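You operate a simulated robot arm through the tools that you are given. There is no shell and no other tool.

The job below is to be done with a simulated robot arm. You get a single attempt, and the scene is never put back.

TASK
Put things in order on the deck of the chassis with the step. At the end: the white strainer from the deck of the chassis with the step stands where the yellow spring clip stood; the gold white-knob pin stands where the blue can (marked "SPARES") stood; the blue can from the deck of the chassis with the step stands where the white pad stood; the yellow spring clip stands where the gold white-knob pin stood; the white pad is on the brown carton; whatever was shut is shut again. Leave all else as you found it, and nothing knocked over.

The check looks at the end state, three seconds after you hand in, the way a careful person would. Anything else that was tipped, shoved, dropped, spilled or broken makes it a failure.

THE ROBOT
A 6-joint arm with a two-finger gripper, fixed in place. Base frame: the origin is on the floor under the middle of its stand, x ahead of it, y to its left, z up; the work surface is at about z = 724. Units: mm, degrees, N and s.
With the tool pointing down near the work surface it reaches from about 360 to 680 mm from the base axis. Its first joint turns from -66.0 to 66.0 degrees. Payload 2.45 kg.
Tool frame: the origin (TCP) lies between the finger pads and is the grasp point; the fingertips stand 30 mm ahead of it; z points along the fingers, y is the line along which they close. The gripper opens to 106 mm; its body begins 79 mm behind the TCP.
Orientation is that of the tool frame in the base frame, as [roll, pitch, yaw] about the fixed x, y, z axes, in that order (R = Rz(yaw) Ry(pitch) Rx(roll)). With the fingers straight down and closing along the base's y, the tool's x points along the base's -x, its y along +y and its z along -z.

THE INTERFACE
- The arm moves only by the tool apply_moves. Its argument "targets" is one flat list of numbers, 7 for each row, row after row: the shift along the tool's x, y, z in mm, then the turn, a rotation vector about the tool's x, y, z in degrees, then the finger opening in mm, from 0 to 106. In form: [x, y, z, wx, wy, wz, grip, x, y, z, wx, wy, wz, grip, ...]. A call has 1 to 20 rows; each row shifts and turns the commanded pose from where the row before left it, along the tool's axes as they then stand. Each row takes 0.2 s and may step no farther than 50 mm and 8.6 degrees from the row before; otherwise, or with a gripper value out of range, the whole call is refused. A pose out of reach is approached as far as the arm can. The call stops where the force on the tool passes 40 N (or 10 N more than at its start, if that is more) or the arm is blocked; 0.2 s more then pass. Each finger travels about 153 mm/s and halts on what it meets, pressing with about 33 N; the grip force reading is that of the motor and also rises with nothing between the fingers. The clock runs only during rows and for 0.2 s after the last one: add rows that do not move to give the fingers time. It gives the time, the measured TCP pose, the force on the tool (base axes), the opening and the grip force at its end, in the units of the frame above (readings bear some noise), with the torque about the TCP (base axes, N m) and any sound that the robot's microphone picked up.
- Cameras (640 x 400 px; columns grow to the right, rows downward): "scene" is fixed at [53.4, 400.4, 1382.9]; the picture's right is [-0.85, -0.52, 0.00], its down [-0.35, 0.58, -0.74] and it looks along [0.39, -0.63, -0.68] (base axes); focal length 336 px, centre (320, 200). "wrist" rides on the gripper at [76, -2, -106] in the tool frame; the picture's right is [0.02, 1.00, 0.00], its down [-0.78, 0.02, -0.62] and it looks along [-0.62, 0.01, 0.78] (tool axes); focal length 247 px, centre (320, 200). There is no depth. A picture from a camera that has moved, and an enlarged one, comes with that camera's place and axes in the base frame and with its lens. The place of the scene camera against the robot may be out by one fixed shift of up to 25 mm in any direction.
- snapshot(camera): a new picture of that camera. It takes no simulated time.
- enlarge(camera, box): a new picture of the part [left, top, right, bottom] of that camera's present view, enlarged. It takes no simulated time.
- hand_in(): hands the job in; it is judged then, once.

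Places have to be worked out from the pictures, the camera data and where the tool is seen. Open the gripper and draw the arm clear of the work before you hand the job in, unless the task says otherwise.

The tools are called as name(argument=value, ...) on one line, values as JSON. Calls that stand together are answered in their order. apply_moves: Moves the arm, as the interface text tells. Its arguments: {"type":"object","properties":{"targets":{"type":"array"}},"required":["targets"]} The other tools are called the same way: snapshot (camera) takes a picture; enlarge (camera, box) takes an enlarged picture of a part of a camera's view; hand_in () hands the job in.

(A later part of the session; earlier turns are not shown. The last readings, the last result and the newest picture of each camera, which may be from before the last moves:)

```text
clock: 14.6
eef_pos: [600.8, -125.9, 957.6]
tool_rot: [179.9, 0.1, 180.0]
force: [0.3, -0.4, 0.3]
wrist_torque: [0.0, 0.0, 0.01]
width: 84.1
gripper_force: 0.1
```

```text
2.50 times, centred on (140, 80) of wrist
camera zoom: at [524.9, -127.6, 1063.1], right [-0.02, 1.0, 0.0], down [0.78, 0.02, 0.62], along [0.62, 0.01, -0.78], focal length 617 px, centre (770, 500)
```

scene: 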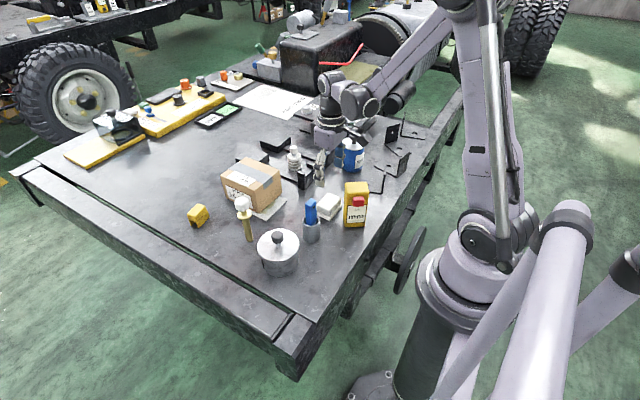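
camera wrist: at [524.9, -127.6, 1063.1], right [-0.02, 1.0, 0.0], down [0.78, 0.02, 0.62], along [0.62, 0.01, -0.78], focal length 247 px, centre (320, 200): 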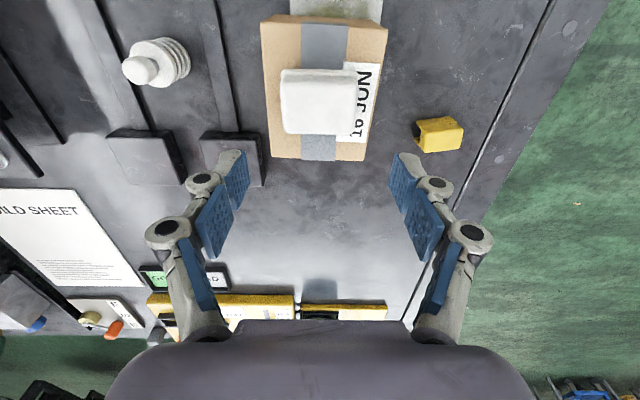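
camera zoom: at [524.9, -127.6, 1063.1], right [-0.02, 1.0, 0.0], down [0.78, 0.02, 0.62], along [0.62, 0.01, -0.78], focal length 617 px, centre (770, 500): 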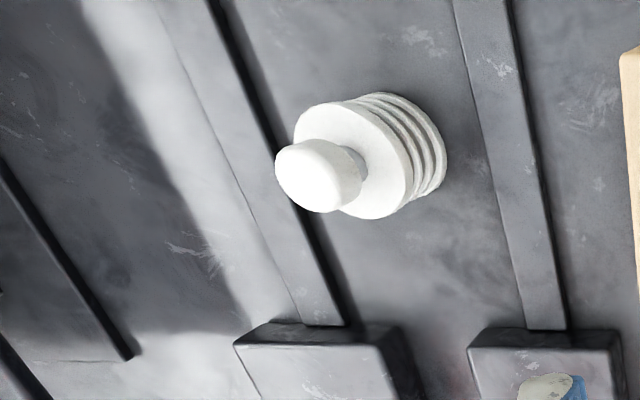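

From this view the clip stands at about (663,34), rotated a few degrees, and the strainer at about (580,-309). I now travel high to above the blue can.

apply_moves(targets=[22.6, -34.9, 3, 0, 0, 0, 90, 22.6, -34.9, 3, 0, 0, 0, 90, 22.6, -34.9, 3, 0, 0, 0, 90, 22.6, -34.9, 3, 0, 0, 0, 90, 22.6, -34.9, 3, 0, 0, 0, 90, 22.6, -34.9, 3, 0, 0, 0, 90, 22.6, -34.9, 3, 0, 0, 0, 90, 22.6, -34.9, 3, 0, 0, 0, 90, 0, 0, 0, 0, 0, 0, 90])

snapshot(camera="wrist")

snapshot(camera="scene")

```text
clock: 16.6
eef_pos: [420.5, -404.8, 933.4]
tool_rot: [179.9, 0.0, -179.8]
force: [-0.2, 0.5, -0.1]
wrist_torque: [-0.01, -0.01, 0.03]
width: 89.9
gripper_force: 0.1
```

```text
taken
camera wrist: at [344.1, -407.0, 1037.5], right [-0.02, 1.0, 0.0], down [0.78, 0.02, 0.62], along [0.62, 0.01, -0.78], focal length 247 px, centre (320, 200)
```

wrist: 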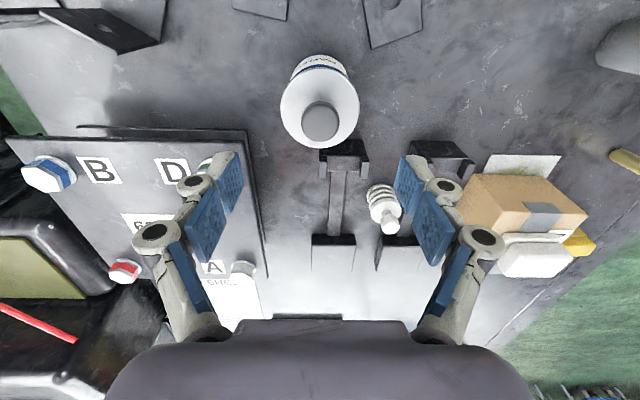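

```text
taken
```

scene: 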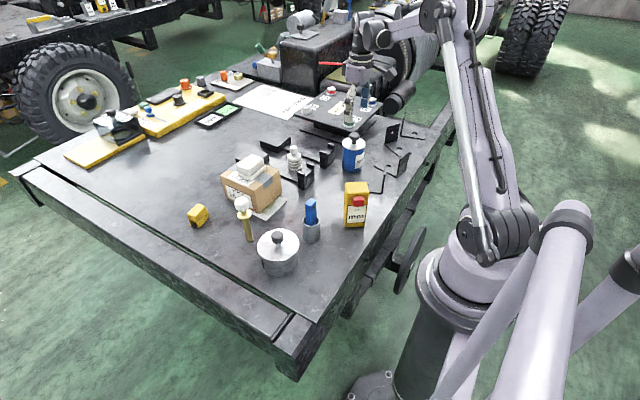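

The can is centred under the tool at about (420,-405), with its knob top at z about 840. I descend in two stages, gripping the body below the lid rim.

apply_moves(targets=[0, 0, 30, 0, 0, 0, 90, 0, 0, 30, 0, 0, 0, 90, 0, 0, 20, 0, 0, 0, 90, 0, 0, 0, 0, 0, 0, 90])

snapshot(camera="wrist")

enlarge(camera="scene", box=[300, 80, 420, 200])

```text
clock: 17.6
eef_pos: [420.0, -406.6, 852.6]
tool_rot: [180.0, 0.1, 180.0]
force: [0.4, -0.5, -0.2]
wrist_torque: [0.02, 0.0, -0.01]
width: 90.1
gripper_force: 0.1
```

```text
taken
camera wrist: at [344.1, -408.6, 956.7], right [-0.02, 1.0, 0.0], down [0.78, 0.02, 0.62], along [0.62, 0.01, -0.78], focal length 247 px, centre (320, 200)
```

wrist: 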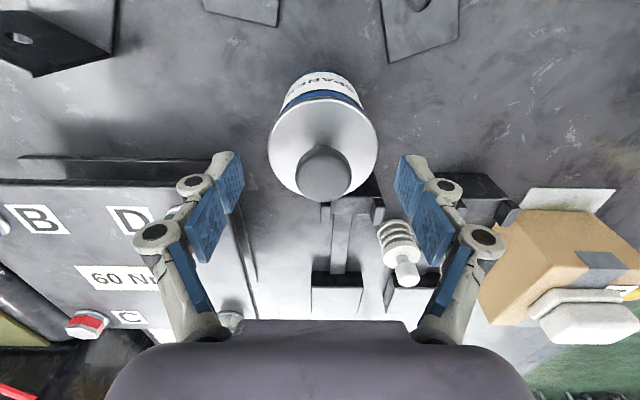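

```text
3.33 times, centred on (360, 140) of scene
camera zoom: at [53.4, 400.4, 1382.9], right [-0.85, -0.52, 0.0], down [-0.35, 0.58, -0.74], along [0.39, -0.63, -0.68], focal length 1122 px, centre (187, 400)
```

zoom: 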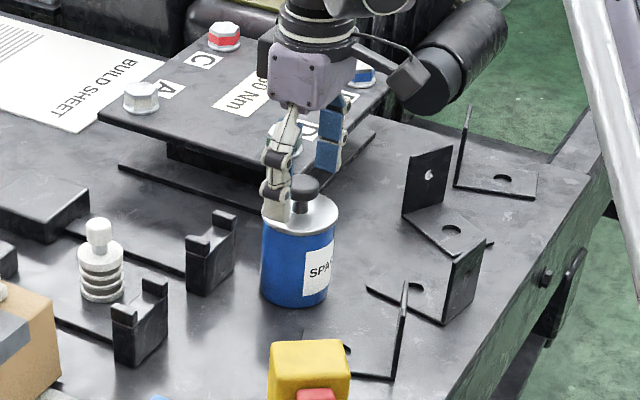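

Lid centre is at y about -405, so I shift +1.5 mm and descend the rest of the way to z about 775.

apply_moves(targets=[0, 1.5, 25, 0, 0, 0, 90, 0, 0, 25, 0, 0, 0, 90, 0, 0, 18, 0, 0, 0, 90, 0, 0, 9.5, 0, 0, 0, 90, 0, 0, 0, 0, 0, 0, 90])

snapshot(camera="wrist")

enlarge(camera="scene", box=[300, 80, 420, 200])

```text
clock: 18.8
eef_pos: [421.0, -407.1, 774.2]
tool_rot: [179.9, 0.2, -180.0]
force: [0.4, -0.8, -0.1]
wrist_torque: [0.02, -0.01, 0.02]
width: 89.9
gripper_force: 0.1
```

```text
taken
camera wrist: at [344.5, -408.0, 878.3], right [-0.02, 1.0, 0.0], down [0.78, 0.02, 0.62], along [0.62, 0.01, -0.78], focal length 247 px, centre (320, 200)
```

wrist: 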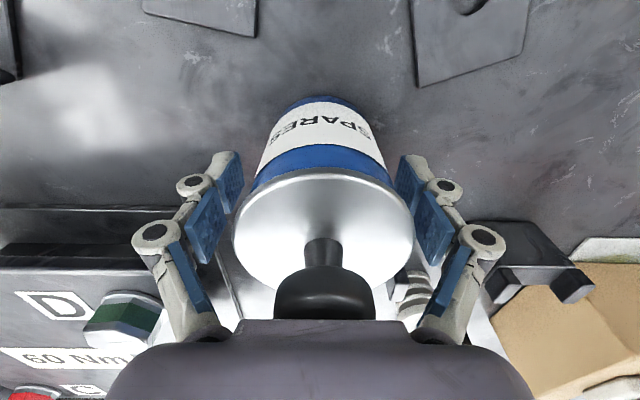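

```text
3.33 times, centred on (360, 140) of scene
camera zoom: at [53.4, 400.4, 1382.9], right [-0.85, -0.52, 0.0], down [-0.35, 0.58, -0.74], along [0.39, -0.63, -0.68], focal length 1122 px, centre (187, 400)
```

zoom: 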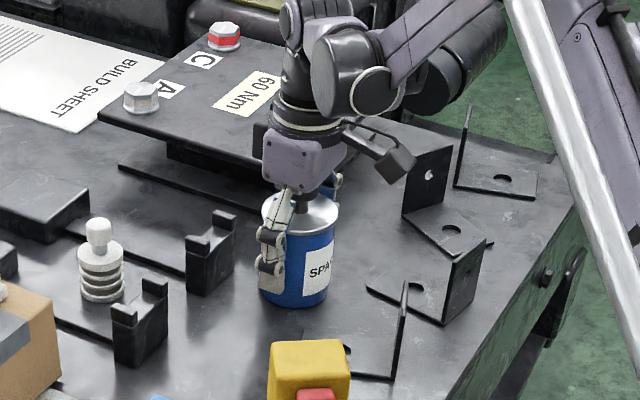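

The fingers straddle the can body with no contact. I close the grip.

apply_moves(targets=[0, 0, 0, 0, 0, 0, 70, 0, 0, 0, 0, 0, 0, 58, 0, 0, 0, 0, 0, 0, 55, 0, 0, 0, 0, 0, 0, 55])

snapshot(camera="wrist")

```text
clock: 19.8
eef_pos: [420.9, -406.4, 773.6]
tool_rot: [179.9, 0.1, -180.0]
force: [-0.1, 4.1, 2.1]
wrist_torque: [0.4, 0.08, 0.05]
width: 67.3
gripper_force: 33.3
```

```text
taken
camera wrist: at [344.6, -407.9, 878.6], right [-0.02, 1.0, 0.0], down [0.78, 0.02, 0.62], along [0.62, 0.01, -0.78], focal length 247 px, centre (320, 200)
```

wrist: 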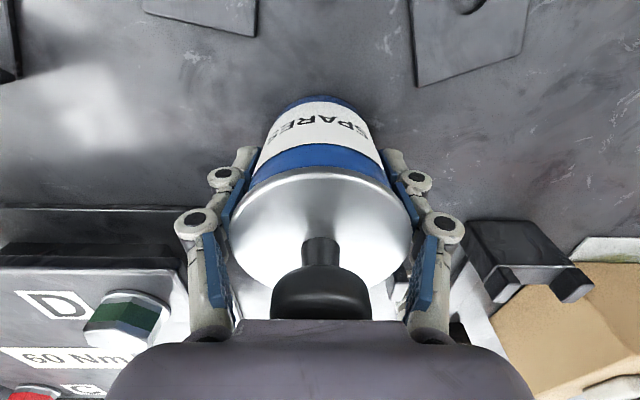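

Gripped at 67 mm. I lift slowly and check the force and hold.

apply_moves(targets=[0, 0, -4, 0, 0, 0, 55, 0, 0, -8, 0, 0, 0, 55, 0, 0, -12, 0, 0, 0, 55, 0, 0, 0, 0, 0, 0, 55])

snapshot(camera="wrist")

enlarge(camera="scene", box=[300, 80, 420, 200])

```text
clock: 20.8
eef_pos: [419.9, -405.7, 800.0]
tool_rot: [-180.0, 0.1, -180.0]
force: [-0.2, 0.3, -7.0]
wrist_torque: [0.0, 0.0, -0.02]
width: 67.4
gripper_force: 33.2
```

```text
taken
camera wrist: at [344.5, -407.2, 903.1], right [-0.02, 1.0, 0.0], down [0.78, 0.02, 0.62], along [0.62, 0.01, -0.78], focal length 247 px, centre (320, 200)
```

wrist: 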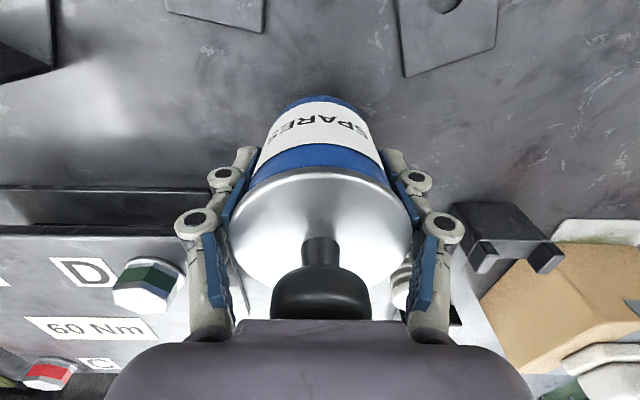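

```text
3.33 times, centred on (360, 140) of scene
camera zoom: at [53.5, 400.3, 1382.9], right [-0.85, -0.52, 0.0], down [-0.35, 0.58, -0.74], along [0.39, -0.63, -0.68], focal length 1122 px, centre (187, 400)
```

zoom: 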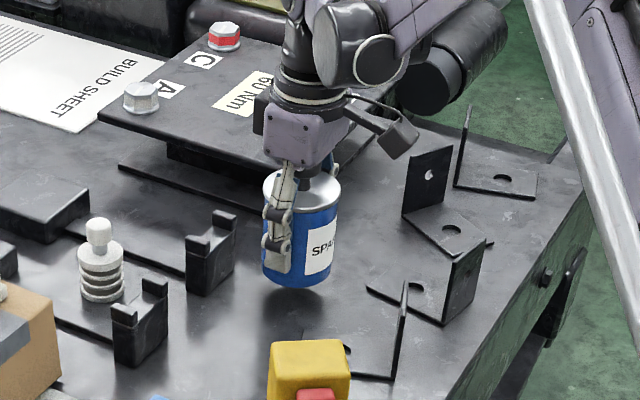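

The can (about 7 N) is held upright without slipping. I raise it to about z=900 and carry it over to the pad's old place.

apply_moves(targets=[0, 0, -25, 0, 0, 0, 55, 0, 0, -35, 0, 0, 0, 55, 0, 0, -40, 0, 0, 0, 55, 3, 18, 0, 0, 0, 0, 55, 6, 35, 0, 0, 0, 0, 55, 6.5, 37, 0, 0, 0, 0, 55, 6.5, 37, 0, 0, 0, 0, 55, 6.5, 37, 0, 0, 0, 0, 55, 6, 36, 0, 0, 0, 0, 55, 3.5, 20, 0, 0, 0, 0, 55, 0, 0, 0, 0, 0, 0, 55])

snapshot(camera="wrist")

enlarge(camera="scene", box=[270, 100, 410, 260])

```text
clock: 23.2
eef_pos: [379.7, -186.2, 900.1]
tool_rot: [-180.0, 0.1, -179.9]
force: [0.5, 0.2, -6.0]
wrist_torque: [-0.01, -0.02, 0.03]
width: 67.5
gripper_force: 33.1
```

```text
taken
camera wrist: at [303.4, -186.9, 1004.5], right [-0.02, 1.0, 0.0], down [0.78, 0.02, 0.62], along [0.62, 0.01, -0.78], focal length 247 px, centre (320, 200)
```

wrist: 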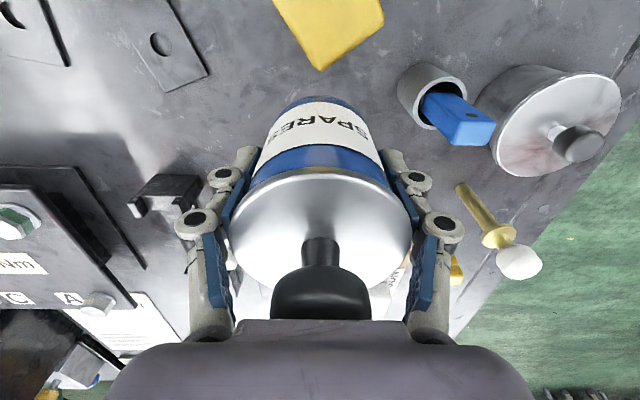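

```text
2.50 times, centred on (340, 180) of scene
camera zoom: at [53.4, 400.4, 1382.9], right [-0.85, -0.52, 0.0], down [-0.35, 0.58, -0.74], along [0.39, -0.63, -0.68], focal length 841 px, centre (270, 250)
```

zoom: 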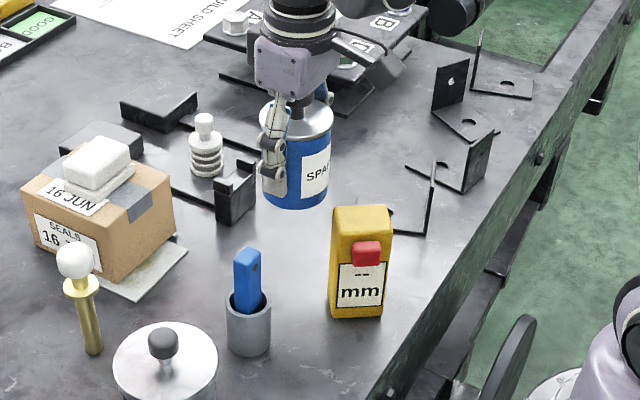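

Positioned above the target. I lower the can with clearance from the gauge, stopping just short of the deck.

apply_moves(targets=[-2, 1, 25, 0, 0, 0, 55, 0, 0, 25, 0, 0, 0, 55, 0, 0, 25, 0, 0, 0, 55, 0, 0, 22, 0, 0, 0, 55, 0, 0, 15, 0, 0, 0, 55, 0, 0, 6, 0, 0, 0, 55, 0, 0, 0, 0, 0, 0, 55])

snapshot(camera="wrist")

enlarge(camera="scene", box=[270, 130, 410, 250])

```text
clock: 24.8
eef_pos: [384.4, -181.8, 782.3]
tool_rot: [179.9, 0.1, 179.9]
force: [0.0, -0.2, -6.0]
wrist_torque: [0.01, 0.0, 0.03]
width: 67.3
gripper_force: 32.9
```

```text
taken
camera wrist: at [307.9, -183.8, 887.4], right [-0.02, 1.0, 0.0], down [0.78, 0.02, 0.62], along [0.62, 0.01, -0.78], focal length 247 px, centre (320, 200)
```

wrist: 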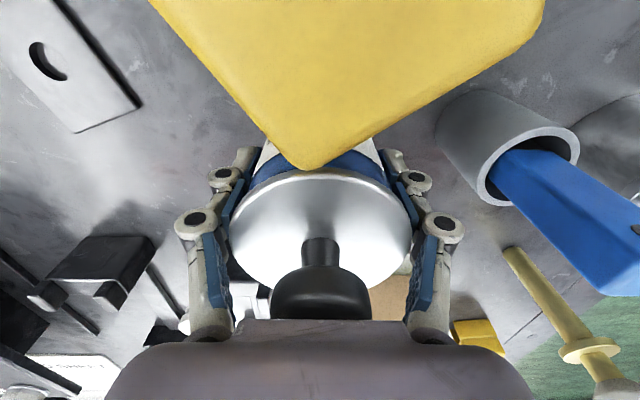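

```text
3.33 times, centred on (340, 190) of scene
camera zoom: at [53.4, 400.4, 1382.9], right [-0.85, -0.52, 0.0], down [-0.35, 0.58, -0.74], along [0.39, -0.63, -0.68], focal length 1122 px, centre (253, 233)
```

zoom: 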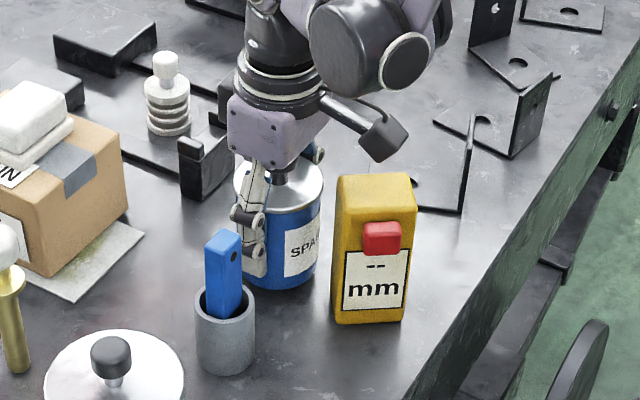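

Reading is (384.4,-181.8), so I correct 3 mm in y and 1.5 mm in x, then touch down in small steps.

apply_moves(targets=[1.5, -3, 2, 0, 0, 0, 55, 0, 0, 2, 0, 0, 0, 55, 0, 0, 2, 0, 0, 0, 55, 0, 0, 0, 0, 0, 0, 55])

```text
clock: 25.8
eef_pos: [382.0, -186.3, 777.2]
tool_rot: [179.9, 0.1, 180.0]
force: [-0.7, 0.3, -6.2]
wrist_torque: [0.02, 0.04, -0.01]
width: 67.2
gripper_force: 32.8
```

Not touching yet (still carrying about 6 N). I continue down in 1 mm steps.

apply_moves(targets=[0, 0, 1, 0, 0, 0, 55, 0, 0, 1, 0, 0, 0, 55, 0, 0, 0, 0, 0, 0, 55])

```text
clock: 26.6
eef_pos: [382.5, -186.1, 773.8]
tool_rot: [179.9, 0.2, 180.0]
force: [0.1, 0.3, -5.6]
wrist_torque: [0.0, -0.04, -0.01]
width: 67.3
gripper_force: 33.2
```

apply_moves(targets=[0, 0, 1, 0, 0, 0, 55, 0, 0, 0.5, 0, 0, 0, 55, 0, 0, 0, 0, 0, 0, 55])

```text
clock: 27.4
eef_pos: [383.1, -186.0, 773.2]
tool_rot: [179.9, 0.2, 180.0]
force: [2.1, 2.2, 27.4]
wrist_torque: [0.11, -0.03, -0.16]
width: 67.6
gripper_force: 33.2
```

Firm contact at 27 N means the can is on the deck. I ease up slightly and then open the fingers.

apply_moves(targets=[0, 0, -0.7, 0, 0, 0, 55, 0, 0, 0, 0, 0, 0, 70, 0, 0, 0, 0, 0, 0, 80, 0, 0, 0, 0, 0, 0, 88, 0, 0, 0, 0, 0, 0, 88])

snapshot(camera="wrist")

enlarge(camera="scene", box=[270, 130, 410, 250])

```text
clock: 28.6
eef_pos: [383.8, -186.5, 774.2]
tool_rot: [180.0, 0.1, -180.0]
force: [-0.9, -0.3, -0.5]
wrist_torque: [0.0, -0.01, 0.02]
width: 88.2
gripper_force: 0.0
```

```text
taken
camera wrist: at [307.5, -189.1, 878.0], right [-0.02, 1.0, 0.0], down [0.78, 0.02, 0.62], along [0.62, 0.01, -0.78], focal length 247 px, centre (320, 200)
```

wrist: 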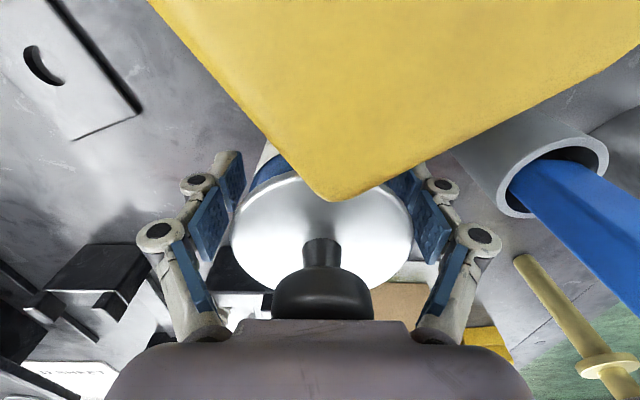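

```text
3.33 times, centred on (340, 190) of scene
camera zoom: at [53.4, 400.4, 1382.9], right [-0.85, -0.52, 0.0], down [-0.35, 0.58, -0.74], along [0.39, -0.63, -0.68], focal length 1122 px, centre (253, 233)
```

zoom: 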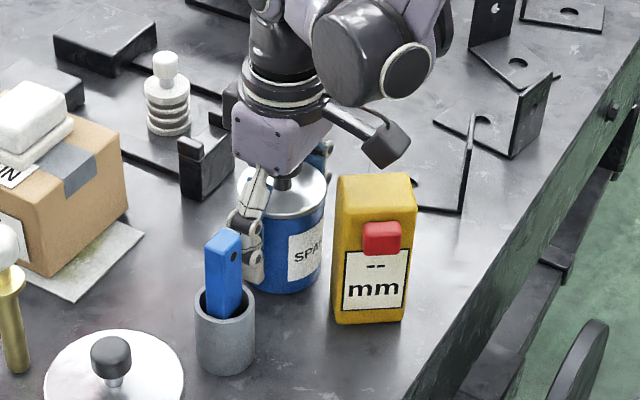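

The can stands free in the pad's old place. I rise straight up and then move to a viewpoint near the pin.

apply_moves(targets=[0, 0, -15, 0, 0, 0, 88, 0, 0, -30, 0, 0, 0, 88, 0, 0, -45, 0, 0, 0, 88, 0, 0, -48, 0, 0, 0, 88, 0, 0, -48, 0, 0, 0, 88, -10, 40, 0, 0, 0, 0, 88, -12, 40, 0, 0, 0, 0, 88, -12, 40, 0, 0, 0, 0, 88, -12, 40, 0, 0, 0, 0, 88, -12, 38, 0, 0, 0, 0, 88, 0, 0, 0, 0, 0, 0, 88])

snapshot(camera="wrist")

enlarge(camera="wrist", box=[260, 50, 400, 150])

snapshot(camera="scene")

enlarge(camera="scene", box=[200, 170, 300, 270])

```text
clock: 31.0
eef_pos: [437.8, 12.3, 959.4]
tool_rot: [179.9, 0.1, -180.0]
force: [-0.6, -0.4, 1.0]
wrist_torque: [0.0, 0.02, -0.01]
width: 87.7
gripper_force: 0.1
```

```text
taken
camera wrist: at [361.5, 11.1, 1064.7], right [-0.02, 1.0, 0.0], down [0.78, 0.02, 0.62], along [0.62, 0.01, -0.78], focal length 247 px, centre (320, 200)
```

wrist: 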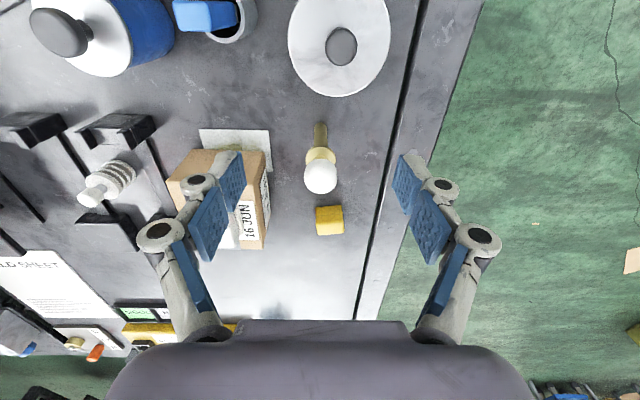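

```text
4.00 times, centred on (330, 100) of wrist
camera zoom: at [361.5, 11.1, 1064.7], right [-0.02, 1.0, 0.0], down [0.78, 0.02, 0.62], along [0.62, 0.01, -0.78], focal length 988 px, centre (280, 600)
```

zoom: 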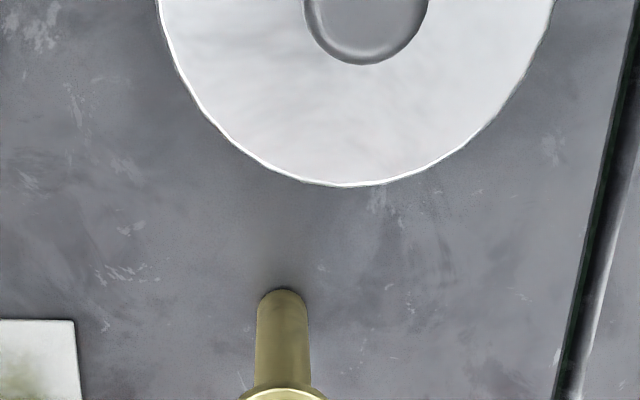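

```text
taken
```

scene: 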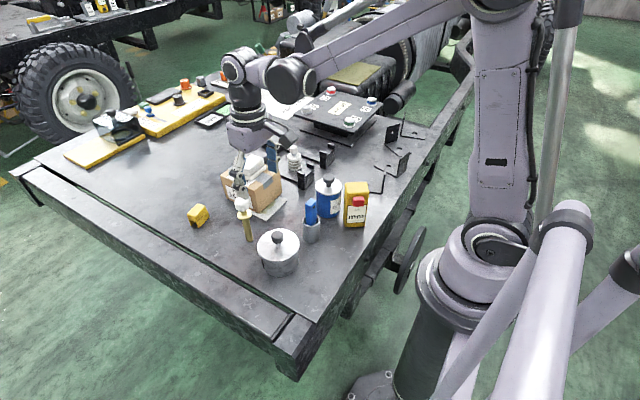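

```text
4.00 times, centred on (250, 220) of scene
camera zoom: at [53.4, 400.4, 1382.9], right [-0.85, -0.52, 0.0], down [-0.35, 0.58, -0.74], along [0.39, -0.63, -0.68], focal length 1346 px, centre (600, 120)
```

zoom: 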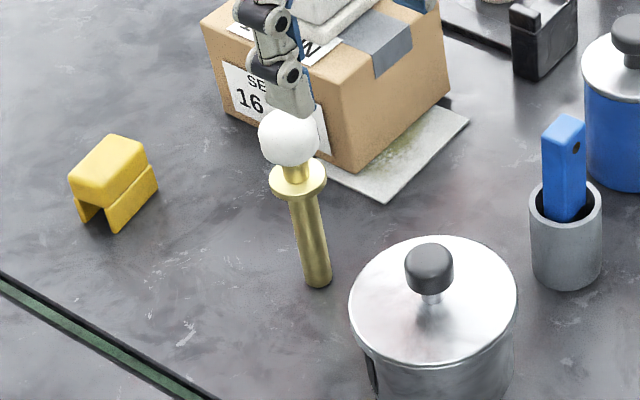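

The pin base is at about (502,15), shaft about 18 mm wide. I enlarge the knob and collar region to get the grip height.

enlarge(camera="wrist", box=[270, 115, 370, 245])

enlarge(camera="scene", box=[225, 185, 275, 250])

```text
3.08 times, centred on (320, 180) of wrist
camera zoom: at [361.5, 11.1, 1064.7], right [-0.02, 1.0, 0.0], down [0.78, 0.02, 0.62], along [0.62, 0.01, -0.78], focal length 760 px, centre (320, 262)
```

zoom: 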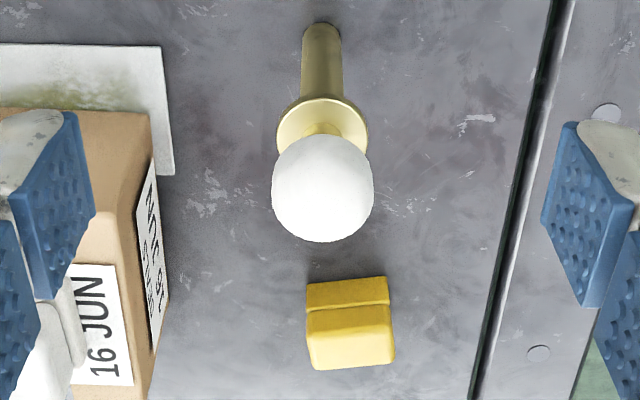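

```text
6.15 times, centred on (250, 218) of scene
camera zoom: at [53.4, 400.4, 1382.9], right [-0.85, -0.52, 0.0], down [-0.35, 0.58, -0.74], along [0.39, -0.63, -0.68], focal length 2071 px, centre (751, 92)
```

zoom: 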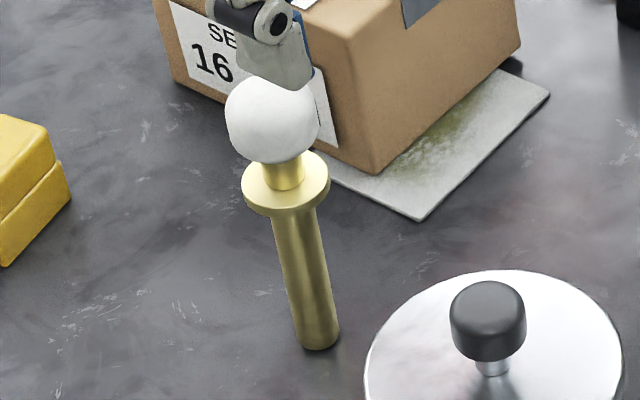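

The knob is about 34 mm across, centred at z about 849, with the collar at z about 806. I'll grip the knob only, so the pin hangs naturally, and I position above it first.

apply_moves(targets=[-22, 0.8, 16, 0, 0, 0, 76, -22, 0.8, 16, 0, 0, 0, 76, -20, 0.8, 16, 0, 0, 0, 76, 0, 0, 0, 0, 0, 0, 76])

snapshot(camera="wrist")

enlarge(camera="scene", box=[200, 140, 300, 260])

```text
clock: 32.0
eef_pos: [501.2, 13.1, 912.7]
tool_rot: [179.9, 0.2, 180.0]
force: [-0.5, -0.5, -0.5]
wrist_torque: [0.04, 0.04, 0.0]
width: 75.9
gripper_force: 0.1
```

```text
taken
camera wrist: at [425.0, 10.9, 1016.8], right [-0.02, 1.0, 0.0], down [0.78, 0.02, 0.62], along [0.62, 0.01, -0.78], focal length 247 px, centre (320, 200)
```

wrist: 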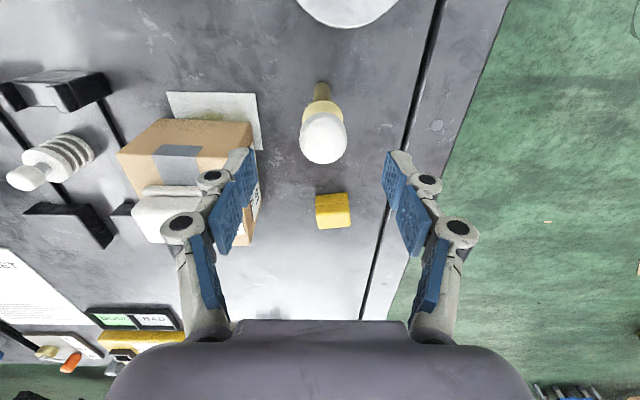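

```text
3.33 times, centred on (250, 200) of scene
camera zoom: at [53.4, 400.4, 1382.9], right [-0.85, -0.52, 0.0], down [-0.35, 0.58, -0.74], along [0.39, -0.63, -0.68], focal length 1122 px, centre (553, 200)
```

zoom: 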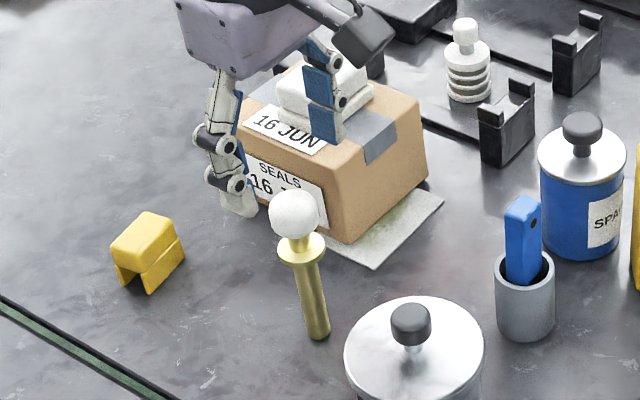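

Knob measured at (501,15.3), so I shift +2 mm in y. I descend to z about 845 around the knob.

apply_moves(targets=[0, 2, 20, 0, 0, 0, 76, 0, 0, 20, 0, 0, 0, 76, 0, 0, 18, 0, 0, 0, 76, 0, 0, 9, 0, 0, 0, 76, 0, 0, 0, 0, 0, 0, 76])

snapshot(camera="wrist")

enlarge(camera="scene", box=[200, 140, 300, 260])

```text
clock: 33.2
eef_pos: [504.2, 15.7, 845.8]
tool_rot: [179.9, 0.2, -180.0]
force: [-0.2, 0.5, 0.5]
wrist_torque: [0.0, 0.02, 0.0]
width: 76.1
gripper_force: 0.2
```

```text
taken
camera wrist: at [428.4, 13.6, 949.5], right [-0.02, 1.0, 0.0], down [0.78, 0.02, 0.62], along [0.62, 0.01, -0.78], focal length 247 px, centre (320, 200)
```

wrist: 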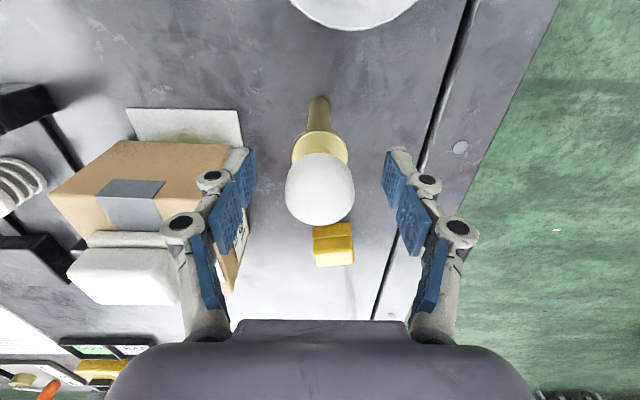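

```text
3.33 times, centred on (250, 200) of scene
camera zoom: at [53.4, 400.4, 1382.9], right [-0.85, -0.52, 0.0], down [-0.35, 0.58, -0.74], along [0.39, -0.63, -0.68], focal length 1122 px, centre (553, 200)
```

zoom: 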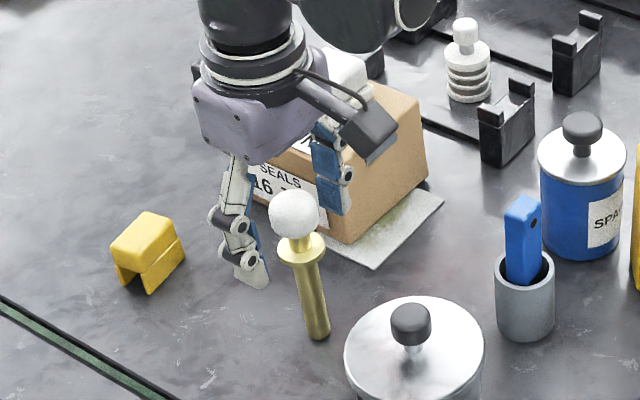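

The knob is centred between the fingers. I nudge 2 mm back in x and close.

apply_moves(targets=[2, -0.5, 0, 0, 0, 0, 76, 0, 0, 0, 0, 0, 0, 50, 0, 0, 0, 0, 0, 0, 38, 0, 0, 0, 0, 0, 0, 26, 0, 0, 0, 0, 0, 0, 24])

snapshot(camera="wrist")

enlarge(camera="scene", box=[200, 140, 300, 260])

```text
clock: 34.4
eef_pos: [501.1, 14.7, 843.9]
tool_rot: [179.8, 0.1, -179.9]
force: [-0.3, 1.3, 1.2]
wrist_torque: [0.11, 0.03, -0.04]
width: 32.9
gripper_force: 32.9
```

```text
taken
camera wrist: at [426.4, 13.6, 950.0], right [-0.02, 1.0, 0.0], down [0.78, 0.02, 0.62], along [0.62, 0.01, -0.78], focal length 247 px, centre (320, 200)
```

wrist: 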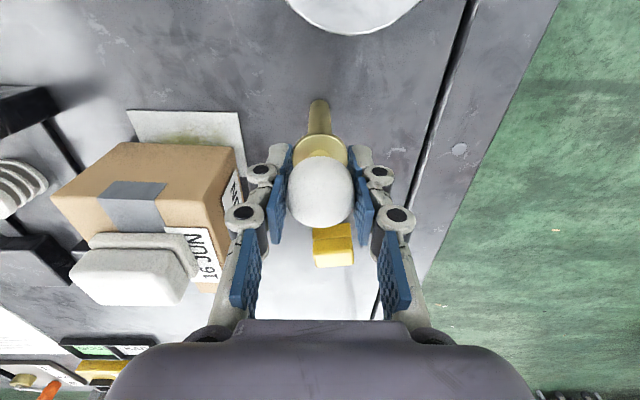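

```text
3.33 times, centred on (250, 200) of scene
camera zoom: at [53.4, 400.4, 1382.9], right [-0.85, -0.52, 0.0], down [-0.35, 0.58, -0.74], along [0.39, -0.63, -0.68], focal length 1122 px, centre (553, 200)
```

zoom: 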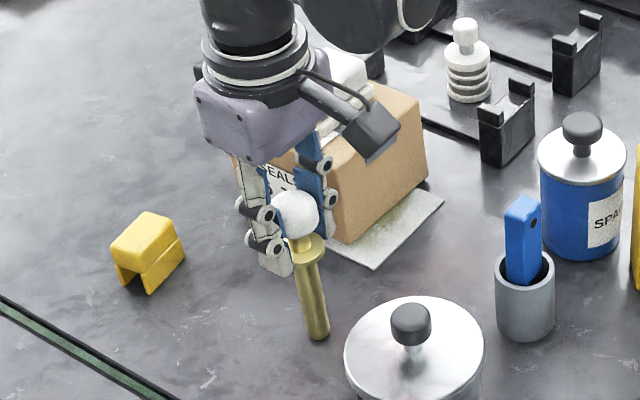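

Gripped at 33 mm. I lift slowly and check that the pin hangs straight.

apply_moves(targets=[0, 0, -3, 0, 0, 0, 24, 0, 0, -6, 0, 0, 0, 24, 0, 0, -10, 0, 0, 0, 24, 0, 0, -10, 0, 0, 0, 24, 0, 0, -6, 0, 0, 0, 24, 0, 0, 0, 0, 0, 0, 24])

snapshot(camera="wrist")

enlarge(camera="scene", box=[200, 130, 300, 250])

```text
clock: 35.8
eef_pos: [501.5, 16.7, 880.9]
tool_rot: [179.8, 0.1, -179.9]
force: [-0.3, -0.3, -2.5]
wrist_torque: [0.01, 0.0, 0.01]
width: 32.9
gripper_force: 32.4
```

```text
taken
camera wrist: at [426.2, 14.5, 985.0], right [-0.02, 1.0, 0.0], down [0.78, 0.02, 0.62], along [0.62, 0.01, -0.78], focal length 247 px, centre (320, 200)
```

wrist: 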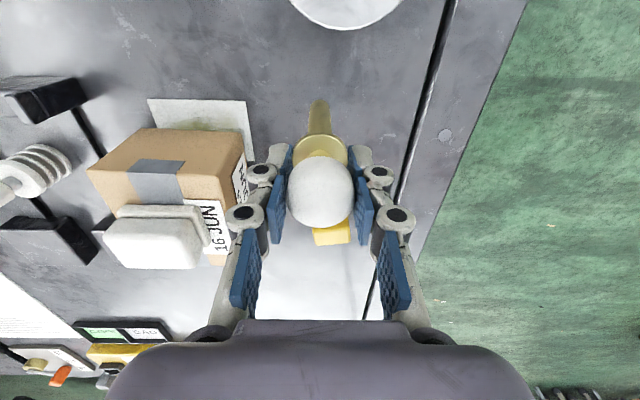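

```text
3.33 times, centred on (250, 190) of scene
camera zoom: at [53.4, 400.4, 1382.9], right [-0.85, -0.52, 0.0], down [-0.35, 0.58, -0.74], along [0.39, -0.63, -0.68], focal length 1122 px, centre (553, 233)
```

zoom: 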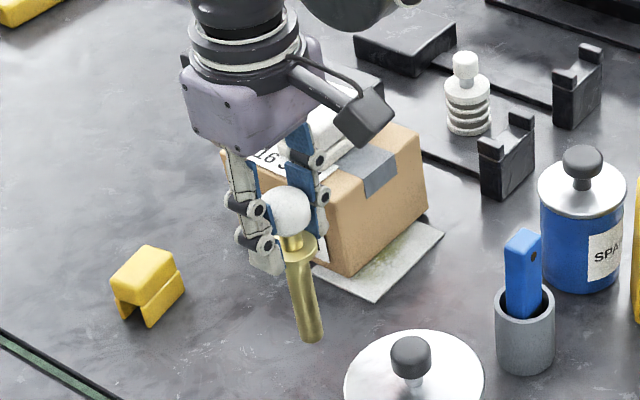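

The pin hangs straight. I raise it to about z=985 so its tip clears everything.

apply_moves(targets=[0, 0, -8, 0, 0, 0, 24, 0, 0, -14, 0, 0, 0, 24, 0, 0, -18, 0, 0, 0, 24, 0, 0, -20, 0, 0, 0, 24, 0, 0, -20, 0, 0, 0, 24, 0, 0, -16, 0, 0, 0, 24, 0, 0, -8, 0, 0, 0, 24, 0, 0, 0, 0, 0, 0, 24])

```text
clock: 37.6
eef_pos: [498.4, 16.5, 983.4]
tool_rot: [179.9, 0.0, -179.9]
force: [-0.5, -1.1, -2.3]
wrist_torque: [-0.01, 0.0, -0.03]
width: 32.7
gripper_force: 33.5
```

Carrying the pin slowly toward the can's old place at (420,-405).

apply_moves(targets=[1.5, -7.9, 0, 0, 0, 0, 24, 2.7, -14.7, 0, 0, 0, 0, 24, 4, -21.6, 0, 0, 0, 0, 24, 4.7, -25.6, 0, 0, 0, 0, 24, 4.7, -25.6, 0, 0, 0, 0, 24, 4.7, -25.6, 0, 0, 0, 0, 24, 4.7, -25.6, 0, 0, 0, 0, 24, 4.7, -25.6, 0, 0, 0, 0, 24, 4.7, -25.6, 0, 0, 0, 0, 24, 4.7, -25.6, 0, 0, 0, 0, 24, 4.7, -25.6, 0, 0, 0, 0, 24, 4.7, -25.6, 0, 0, 0, 0, 24, 4.7, -25.6, 0, 0, 0, 0, 24, 4.7, -25.6, 0, 0, 0, 0, 24, 4.7, -25.6, 0, 0, 0, 0, 24, 4.7, -25.6, 0, 0, 0, 0, 24, 4, -21.6, 0, 0, 0, 0, 24, 2.7, -14.7, 0, 0, 0, 0, 24, 1.6, -8.8, 0, 0, 0, 0, 24, 0, 0, 0, 0, 0, 0, 24])

snapshot(camera="wrist")

enlarge(camera="scene", box=[290, 40, 430, 200])

```text
clock: 41.8
eef_pos: [425.5, -409.2, 983.0]
tool_rot: [179.9, 0.1, 179.9]
force: [-0.1, -0.4, -1.2]
wrist_torque: [0.01, 0.02, 0.0]
width: 32.9
gripper_force: 33.0
```

```text
taken
camera wrist: at [349.3, -410.6, 1088.1], right [-0.02, 1.0, 0.0], down [0.78, 0.02, 0.62], along [0.62, 0.01, -0.78], focal length 247 px, centre (320, 200)
```

wrist: 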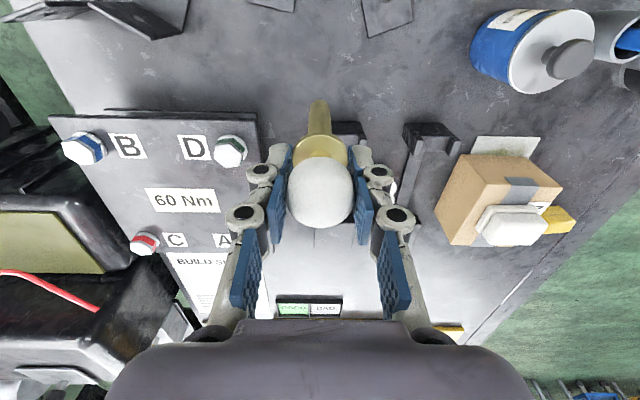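

```text
2.50 times, centred on (360, 120) of scene
camera zoom: at [53.4, 400.4, 1382.9], right [-0.85, -0.52, 0.0], down [-0.35, 0.58, -0.74], along [0.39, -0.63, -0.68], focal length 841 px, centre (220, 400)
```

zoom: 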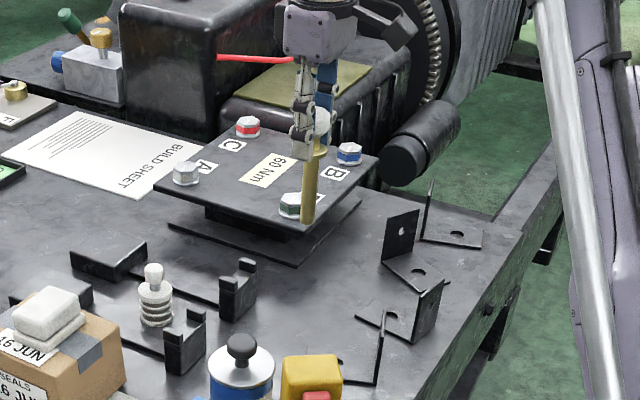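

The pin is still straight and I'm about 5 mm off target. I correct and descend slowly to just above the deck.

apply_moves(targets=[2.5, 2, 4, 0, 0, 0, 24, 2.5, 2, 10, 0, 0, 0, 24, 0, 0, 16, 0, 0, 0, 24, 0, 0, 20, 0, 0, 0, 24, 0, 0, 20, 0, 0, 0, 24, 0, 0, 20, 0, 0, 0, 24, 0, 0, 18, 0, 0, 0, 24, 0, 0, 12, 0, 0, 0, 24, 0, 0, 6, 0, 0, 0, 24, 0, 0, 0, 0, 0, 0, 24])

snapshot(camera="wrist")

enlarge(camera="scene", box=[300, 80, 420, 200])

```text
clock: 44.0
eef_pos: [418.8, -401.9, 857.2]
tool_rot: [180.0, 0.1, -180.0]
force: [-0.5, -0.8, -3.0]
wrist_torque: [-0.02, 0.0, -0.01]
width: 32.6
gripper_force: 32.9
```

```text
taken
camera wrist: at [343.6, -404.4, 961.6], right [-0.02, 1.0, 0.0], down [0.78, 0.02, 0.62], along [0.62, 0.01, -0.78], focal length 247 px, centre (320, 200)
```

wrist: 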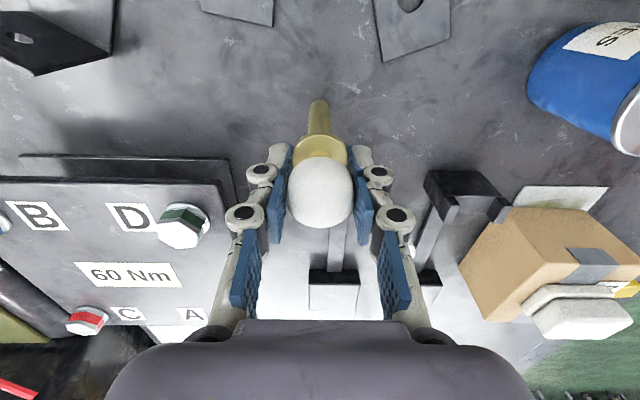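

```text
3.33 times, centred on (360, 140) of scene
camera zoom: at [53.4, 400.4, 1382.9], right [-0.85, -0.52, 0.0], down [-0.35, 0.58, -0.74], along [0.39, -0.63, -0.68], focal length 1122 px, centre (187, 400)
```

zoom: 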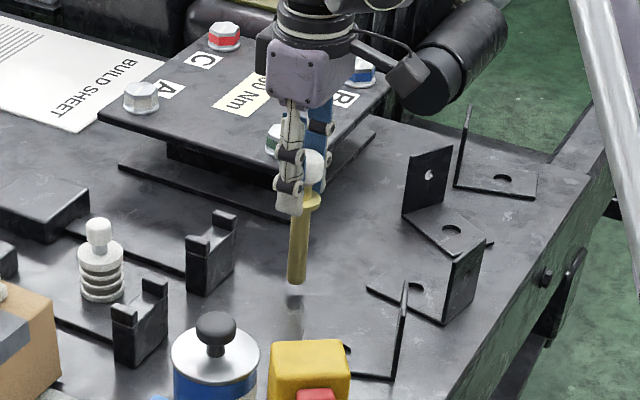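

The pin base is about 12 mm above the deck. I shift -3 mm in y and +1 mm in x, then lower in small steps.

apply_moves(targets=[-0.7, -1.5, 3, 0, 0, 0, 24, -0.7, -1.5, 3, 0, 0, 0, 24, 0, 0, 2, 0, 0, 0, 24, 0, 0, 0, 0, 0, 0, 24])

enlarge(camera="scene", box=[330, 110, 380, 180])

```text
clock: 45.0
eef_pos: [421.4, -406.4, 847.7]
tool_rot: [179.9, 0.1, -180.0]
force: [-0.2, 0.9, -2.4]
wrist_torque: [-0.03, -0.01, 0.0]
width: 32.5
gripper_force: 32.5
```

```text
5.71 times, centred on (355, 145) of scene
camera zoom: at [53.4, 400.4, 1382.9], right [-0.85, -0.52, 0.0], down [-0.35, 0.58, -0.74], along [0.39, -0.63, -0.68], focal length 1923 px, centre (120, 514)
```

zoom: 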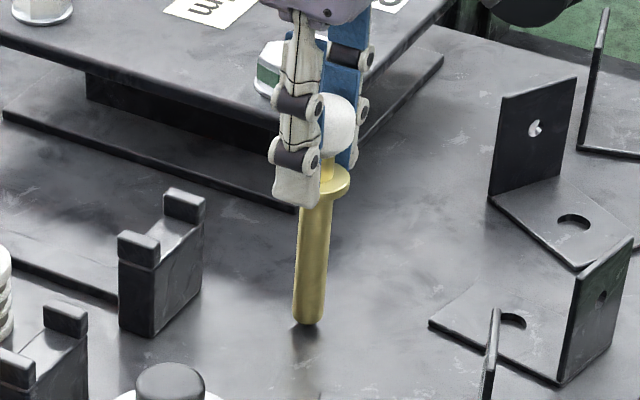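

Now about 3 mm above the deck. I go down in 1 mm steps, looking for first contact.

apply_moves(targets=[0, 0, 1, 0, 0, 0, 24, 0, 0, 1, 0, 0, 0, 24, 0, 0, 0, 0, 0, 0, 24])

```text
clock: 45.8
eef_pos: [421.1, -406.8, 848.2]
tool_rot: [180.0, 0.2, 180.0]
force: [-0.3, 1.0, -2.3]
wrist_torque: [0.01, -0.01, 0.01]
width: 32.4
gripper_force: 32.9
```

apply_moves(targets=[0, 0, 1, 0, 0, 0, 24, 0, 0, 0, 0, 0, 0, 24])

```text
clock: 46.4
eef_pos: [420.6, -406.6, 846.8]
tool_rot: [179.9, 0.1, -179.9]
force: [0.7, 0.0, -2.0]
wrist_torque: [0.04, 0.07, -0.01]
width: 32.3
gripper_force: 32.8
```

No contact yet (still about -2 N). Stepping down another millimetre.

apply_moves(targets=[0, 0, 0.8, 0, 0, 0, 24, 0, 0, 0, 0, 0, 0, 24])

enlarge(camera="scene", box=[330, 130, 370, 180])

```text
clock: 47.0
eef_pos: [420.4, -405.4, 845.6]
tool_rot: [179.9, 0.2, 180.0]
force: [-0.4, -0.7, -1.3]
wrist_torque: [0.01, 0.0, -0.01]
width: 32.4
gripper_force: 33.3
```

```text
8.00 times, centred on (350, 155) of scene
camera zoom: at [53.4, 400.4, 1382.9], right [-0.85, -0.52, 0.0], down [-0.35, 0.58, -0.74], along [0.39, -0.63, -0.68], focal length 2692 px, centre (80, 560)
```

zoom: 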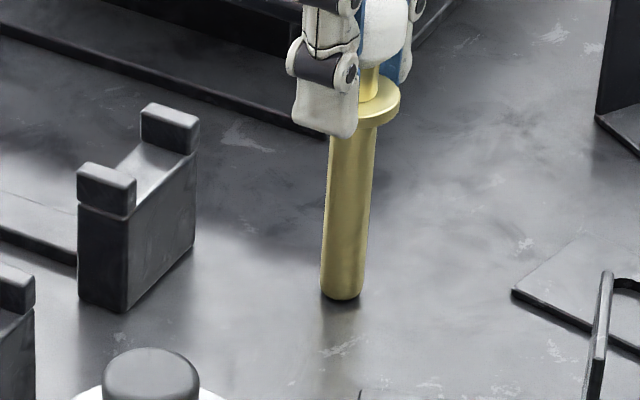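

apply_moves(targets=[0, 0, 0.6, 0, 0, 0, 24, 0, 0, 0, 0, 0, 0, 24])

```text
clock: 47.6
eef_pos: [420.4, -406.0, 845.1]
tool_rot: [180.0, 0.1, 179.9]
force: [-0.2, 0.1, -1.5]
wrist_torque: [0.02, -0.01, 0.01]
width: 32.4
gripper_force: 33.2
```

Still no contact at z about 845 by force. I step 0.6 mm twice more.

apply_moves(targets=[0, 0, 0.6, 0, 0, 0, 24, 0, 0, 0, 0, 0, 0, 24])

```text
clock: 48.2
eef_pos: [420.5, -405.5, 846.1]
tool_rot: [179.9, 0.1, 180.0]
force: [0.1, -0.4, -2.4]
wrist_torque: [0.0, -0.04, -0.05]
width: 32.7
gripper_force: 33.3
```

Averaged readings put me at about 844.6, close to the grasp height of 845. Another small step should make contact.

apply_moves(targets=[0, 0, 0.6, 0, 0, 0, 24, 0, 0, 0, 0, 0, 0, 24])

```text
clock: 48.8
eef_pos: [421.0, -404.7, 845.1]
tool_rot: [179.9, 0.2, 180.0]
force: [1.1, 1.6, 10.1]
wrist_torque: [0.24, -0.14, -0.01]
width: 32.8
gripper_force: 33.3
```

Contact at 10 N. I check that the pin is upright before releasing.

snapshot(camera="wrist")

enlarge(camera="scene", box=[325, 110, 375, 180])

```text
taken
camera wrist: at [344.7, -407.8, 950.0], right [-0.02, 1.0, 0.0], down [0.78, 0.02, 0.62], along [0.62, 0.02, -0.78], focal length 247 px, centre (320, 200)
```

wrist: 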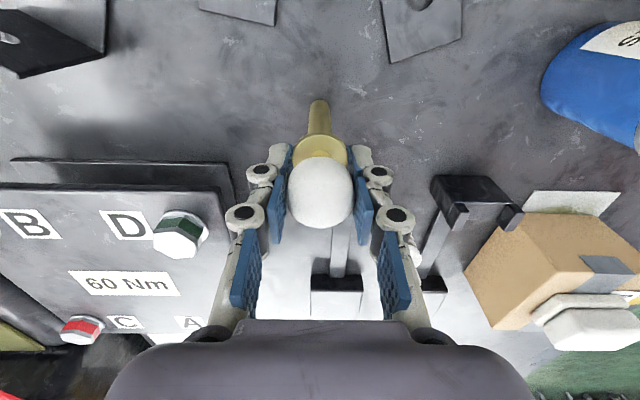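

```text
5.71 times, centred on (350, 145) of scene
camera zoom: at [53.3, 400.6, 1382.8], right [-0.85, -0.52, 0.0], down [-0.35, 0.58, -0.74], along [0.39, -0.63, -0.68], focal length 1923 px, centre (149, 514)
```

zoom: 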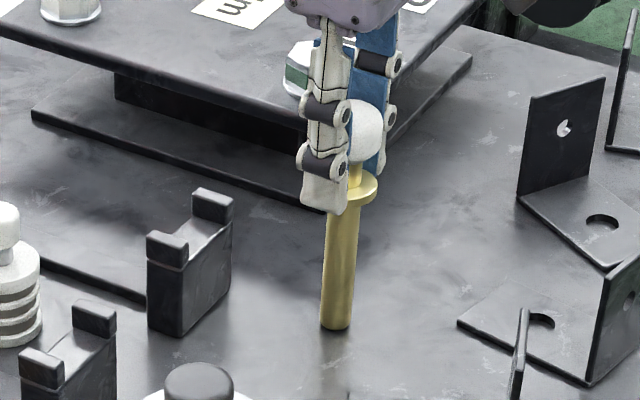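

The pin is upright with its base on the deck. I ease 0.3 mm and open the fingers evenly.

apply_moves(targets=[0, 0, -0.3, 0, 0, 0, 24, 0, 0, 0, 0, 0, 0, 36, 0, 0, 0, 0, 0, 0, 48, 0, 0, 0, 0, 0, 0, 66, 0, 0, 0, 0, 0, 0, 76, 0, 0, 0, 0, 0, 0, 76])

snapshot(camera="wrist")

enlarge(camera="scene", box=[325, 110, 375, 180])

```text
clock: 50.2
eef_pos: [420.3, -406.7, 844.9]
tool_rot: [179.9, 0.2, -179.9]
force: [0.0, 0.3, 0.2]
wrist_torque: [0.01, 0.0, 0.0]
width: 76.0
gripper_force: 0.0
```

```text
taken
camera wrist: at [344.4, -408.0, 949.2], right [-0.02, 1.0, 0.0], down [0.78, 0.02, 0.62], along [0.62, 0.01, -0.78], focal length 247 px, centre (320, 200)
```

wrist: 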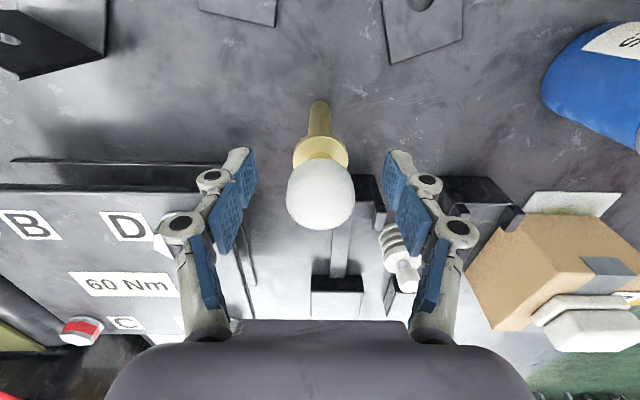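

```text
5.71 times, centred on (350, 145) of scene
camera zoom: at [53.4, 400.4, 1382.9], right [-0.85, -0.52, 0.0], down [-0.35, 0.58, -0.74], along [0.39, -0.63, -0.68], focal length 1923 px, centre (149, 514)
```

zoom: 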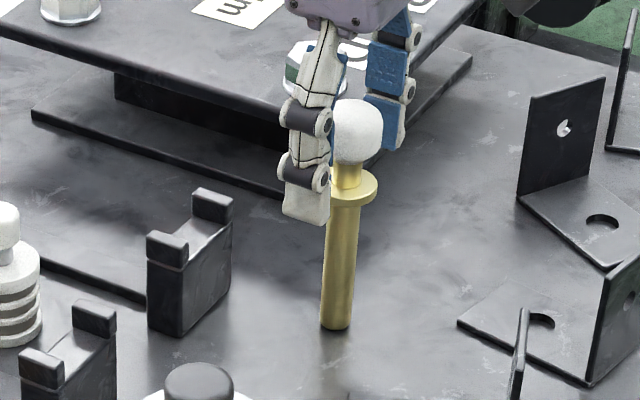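

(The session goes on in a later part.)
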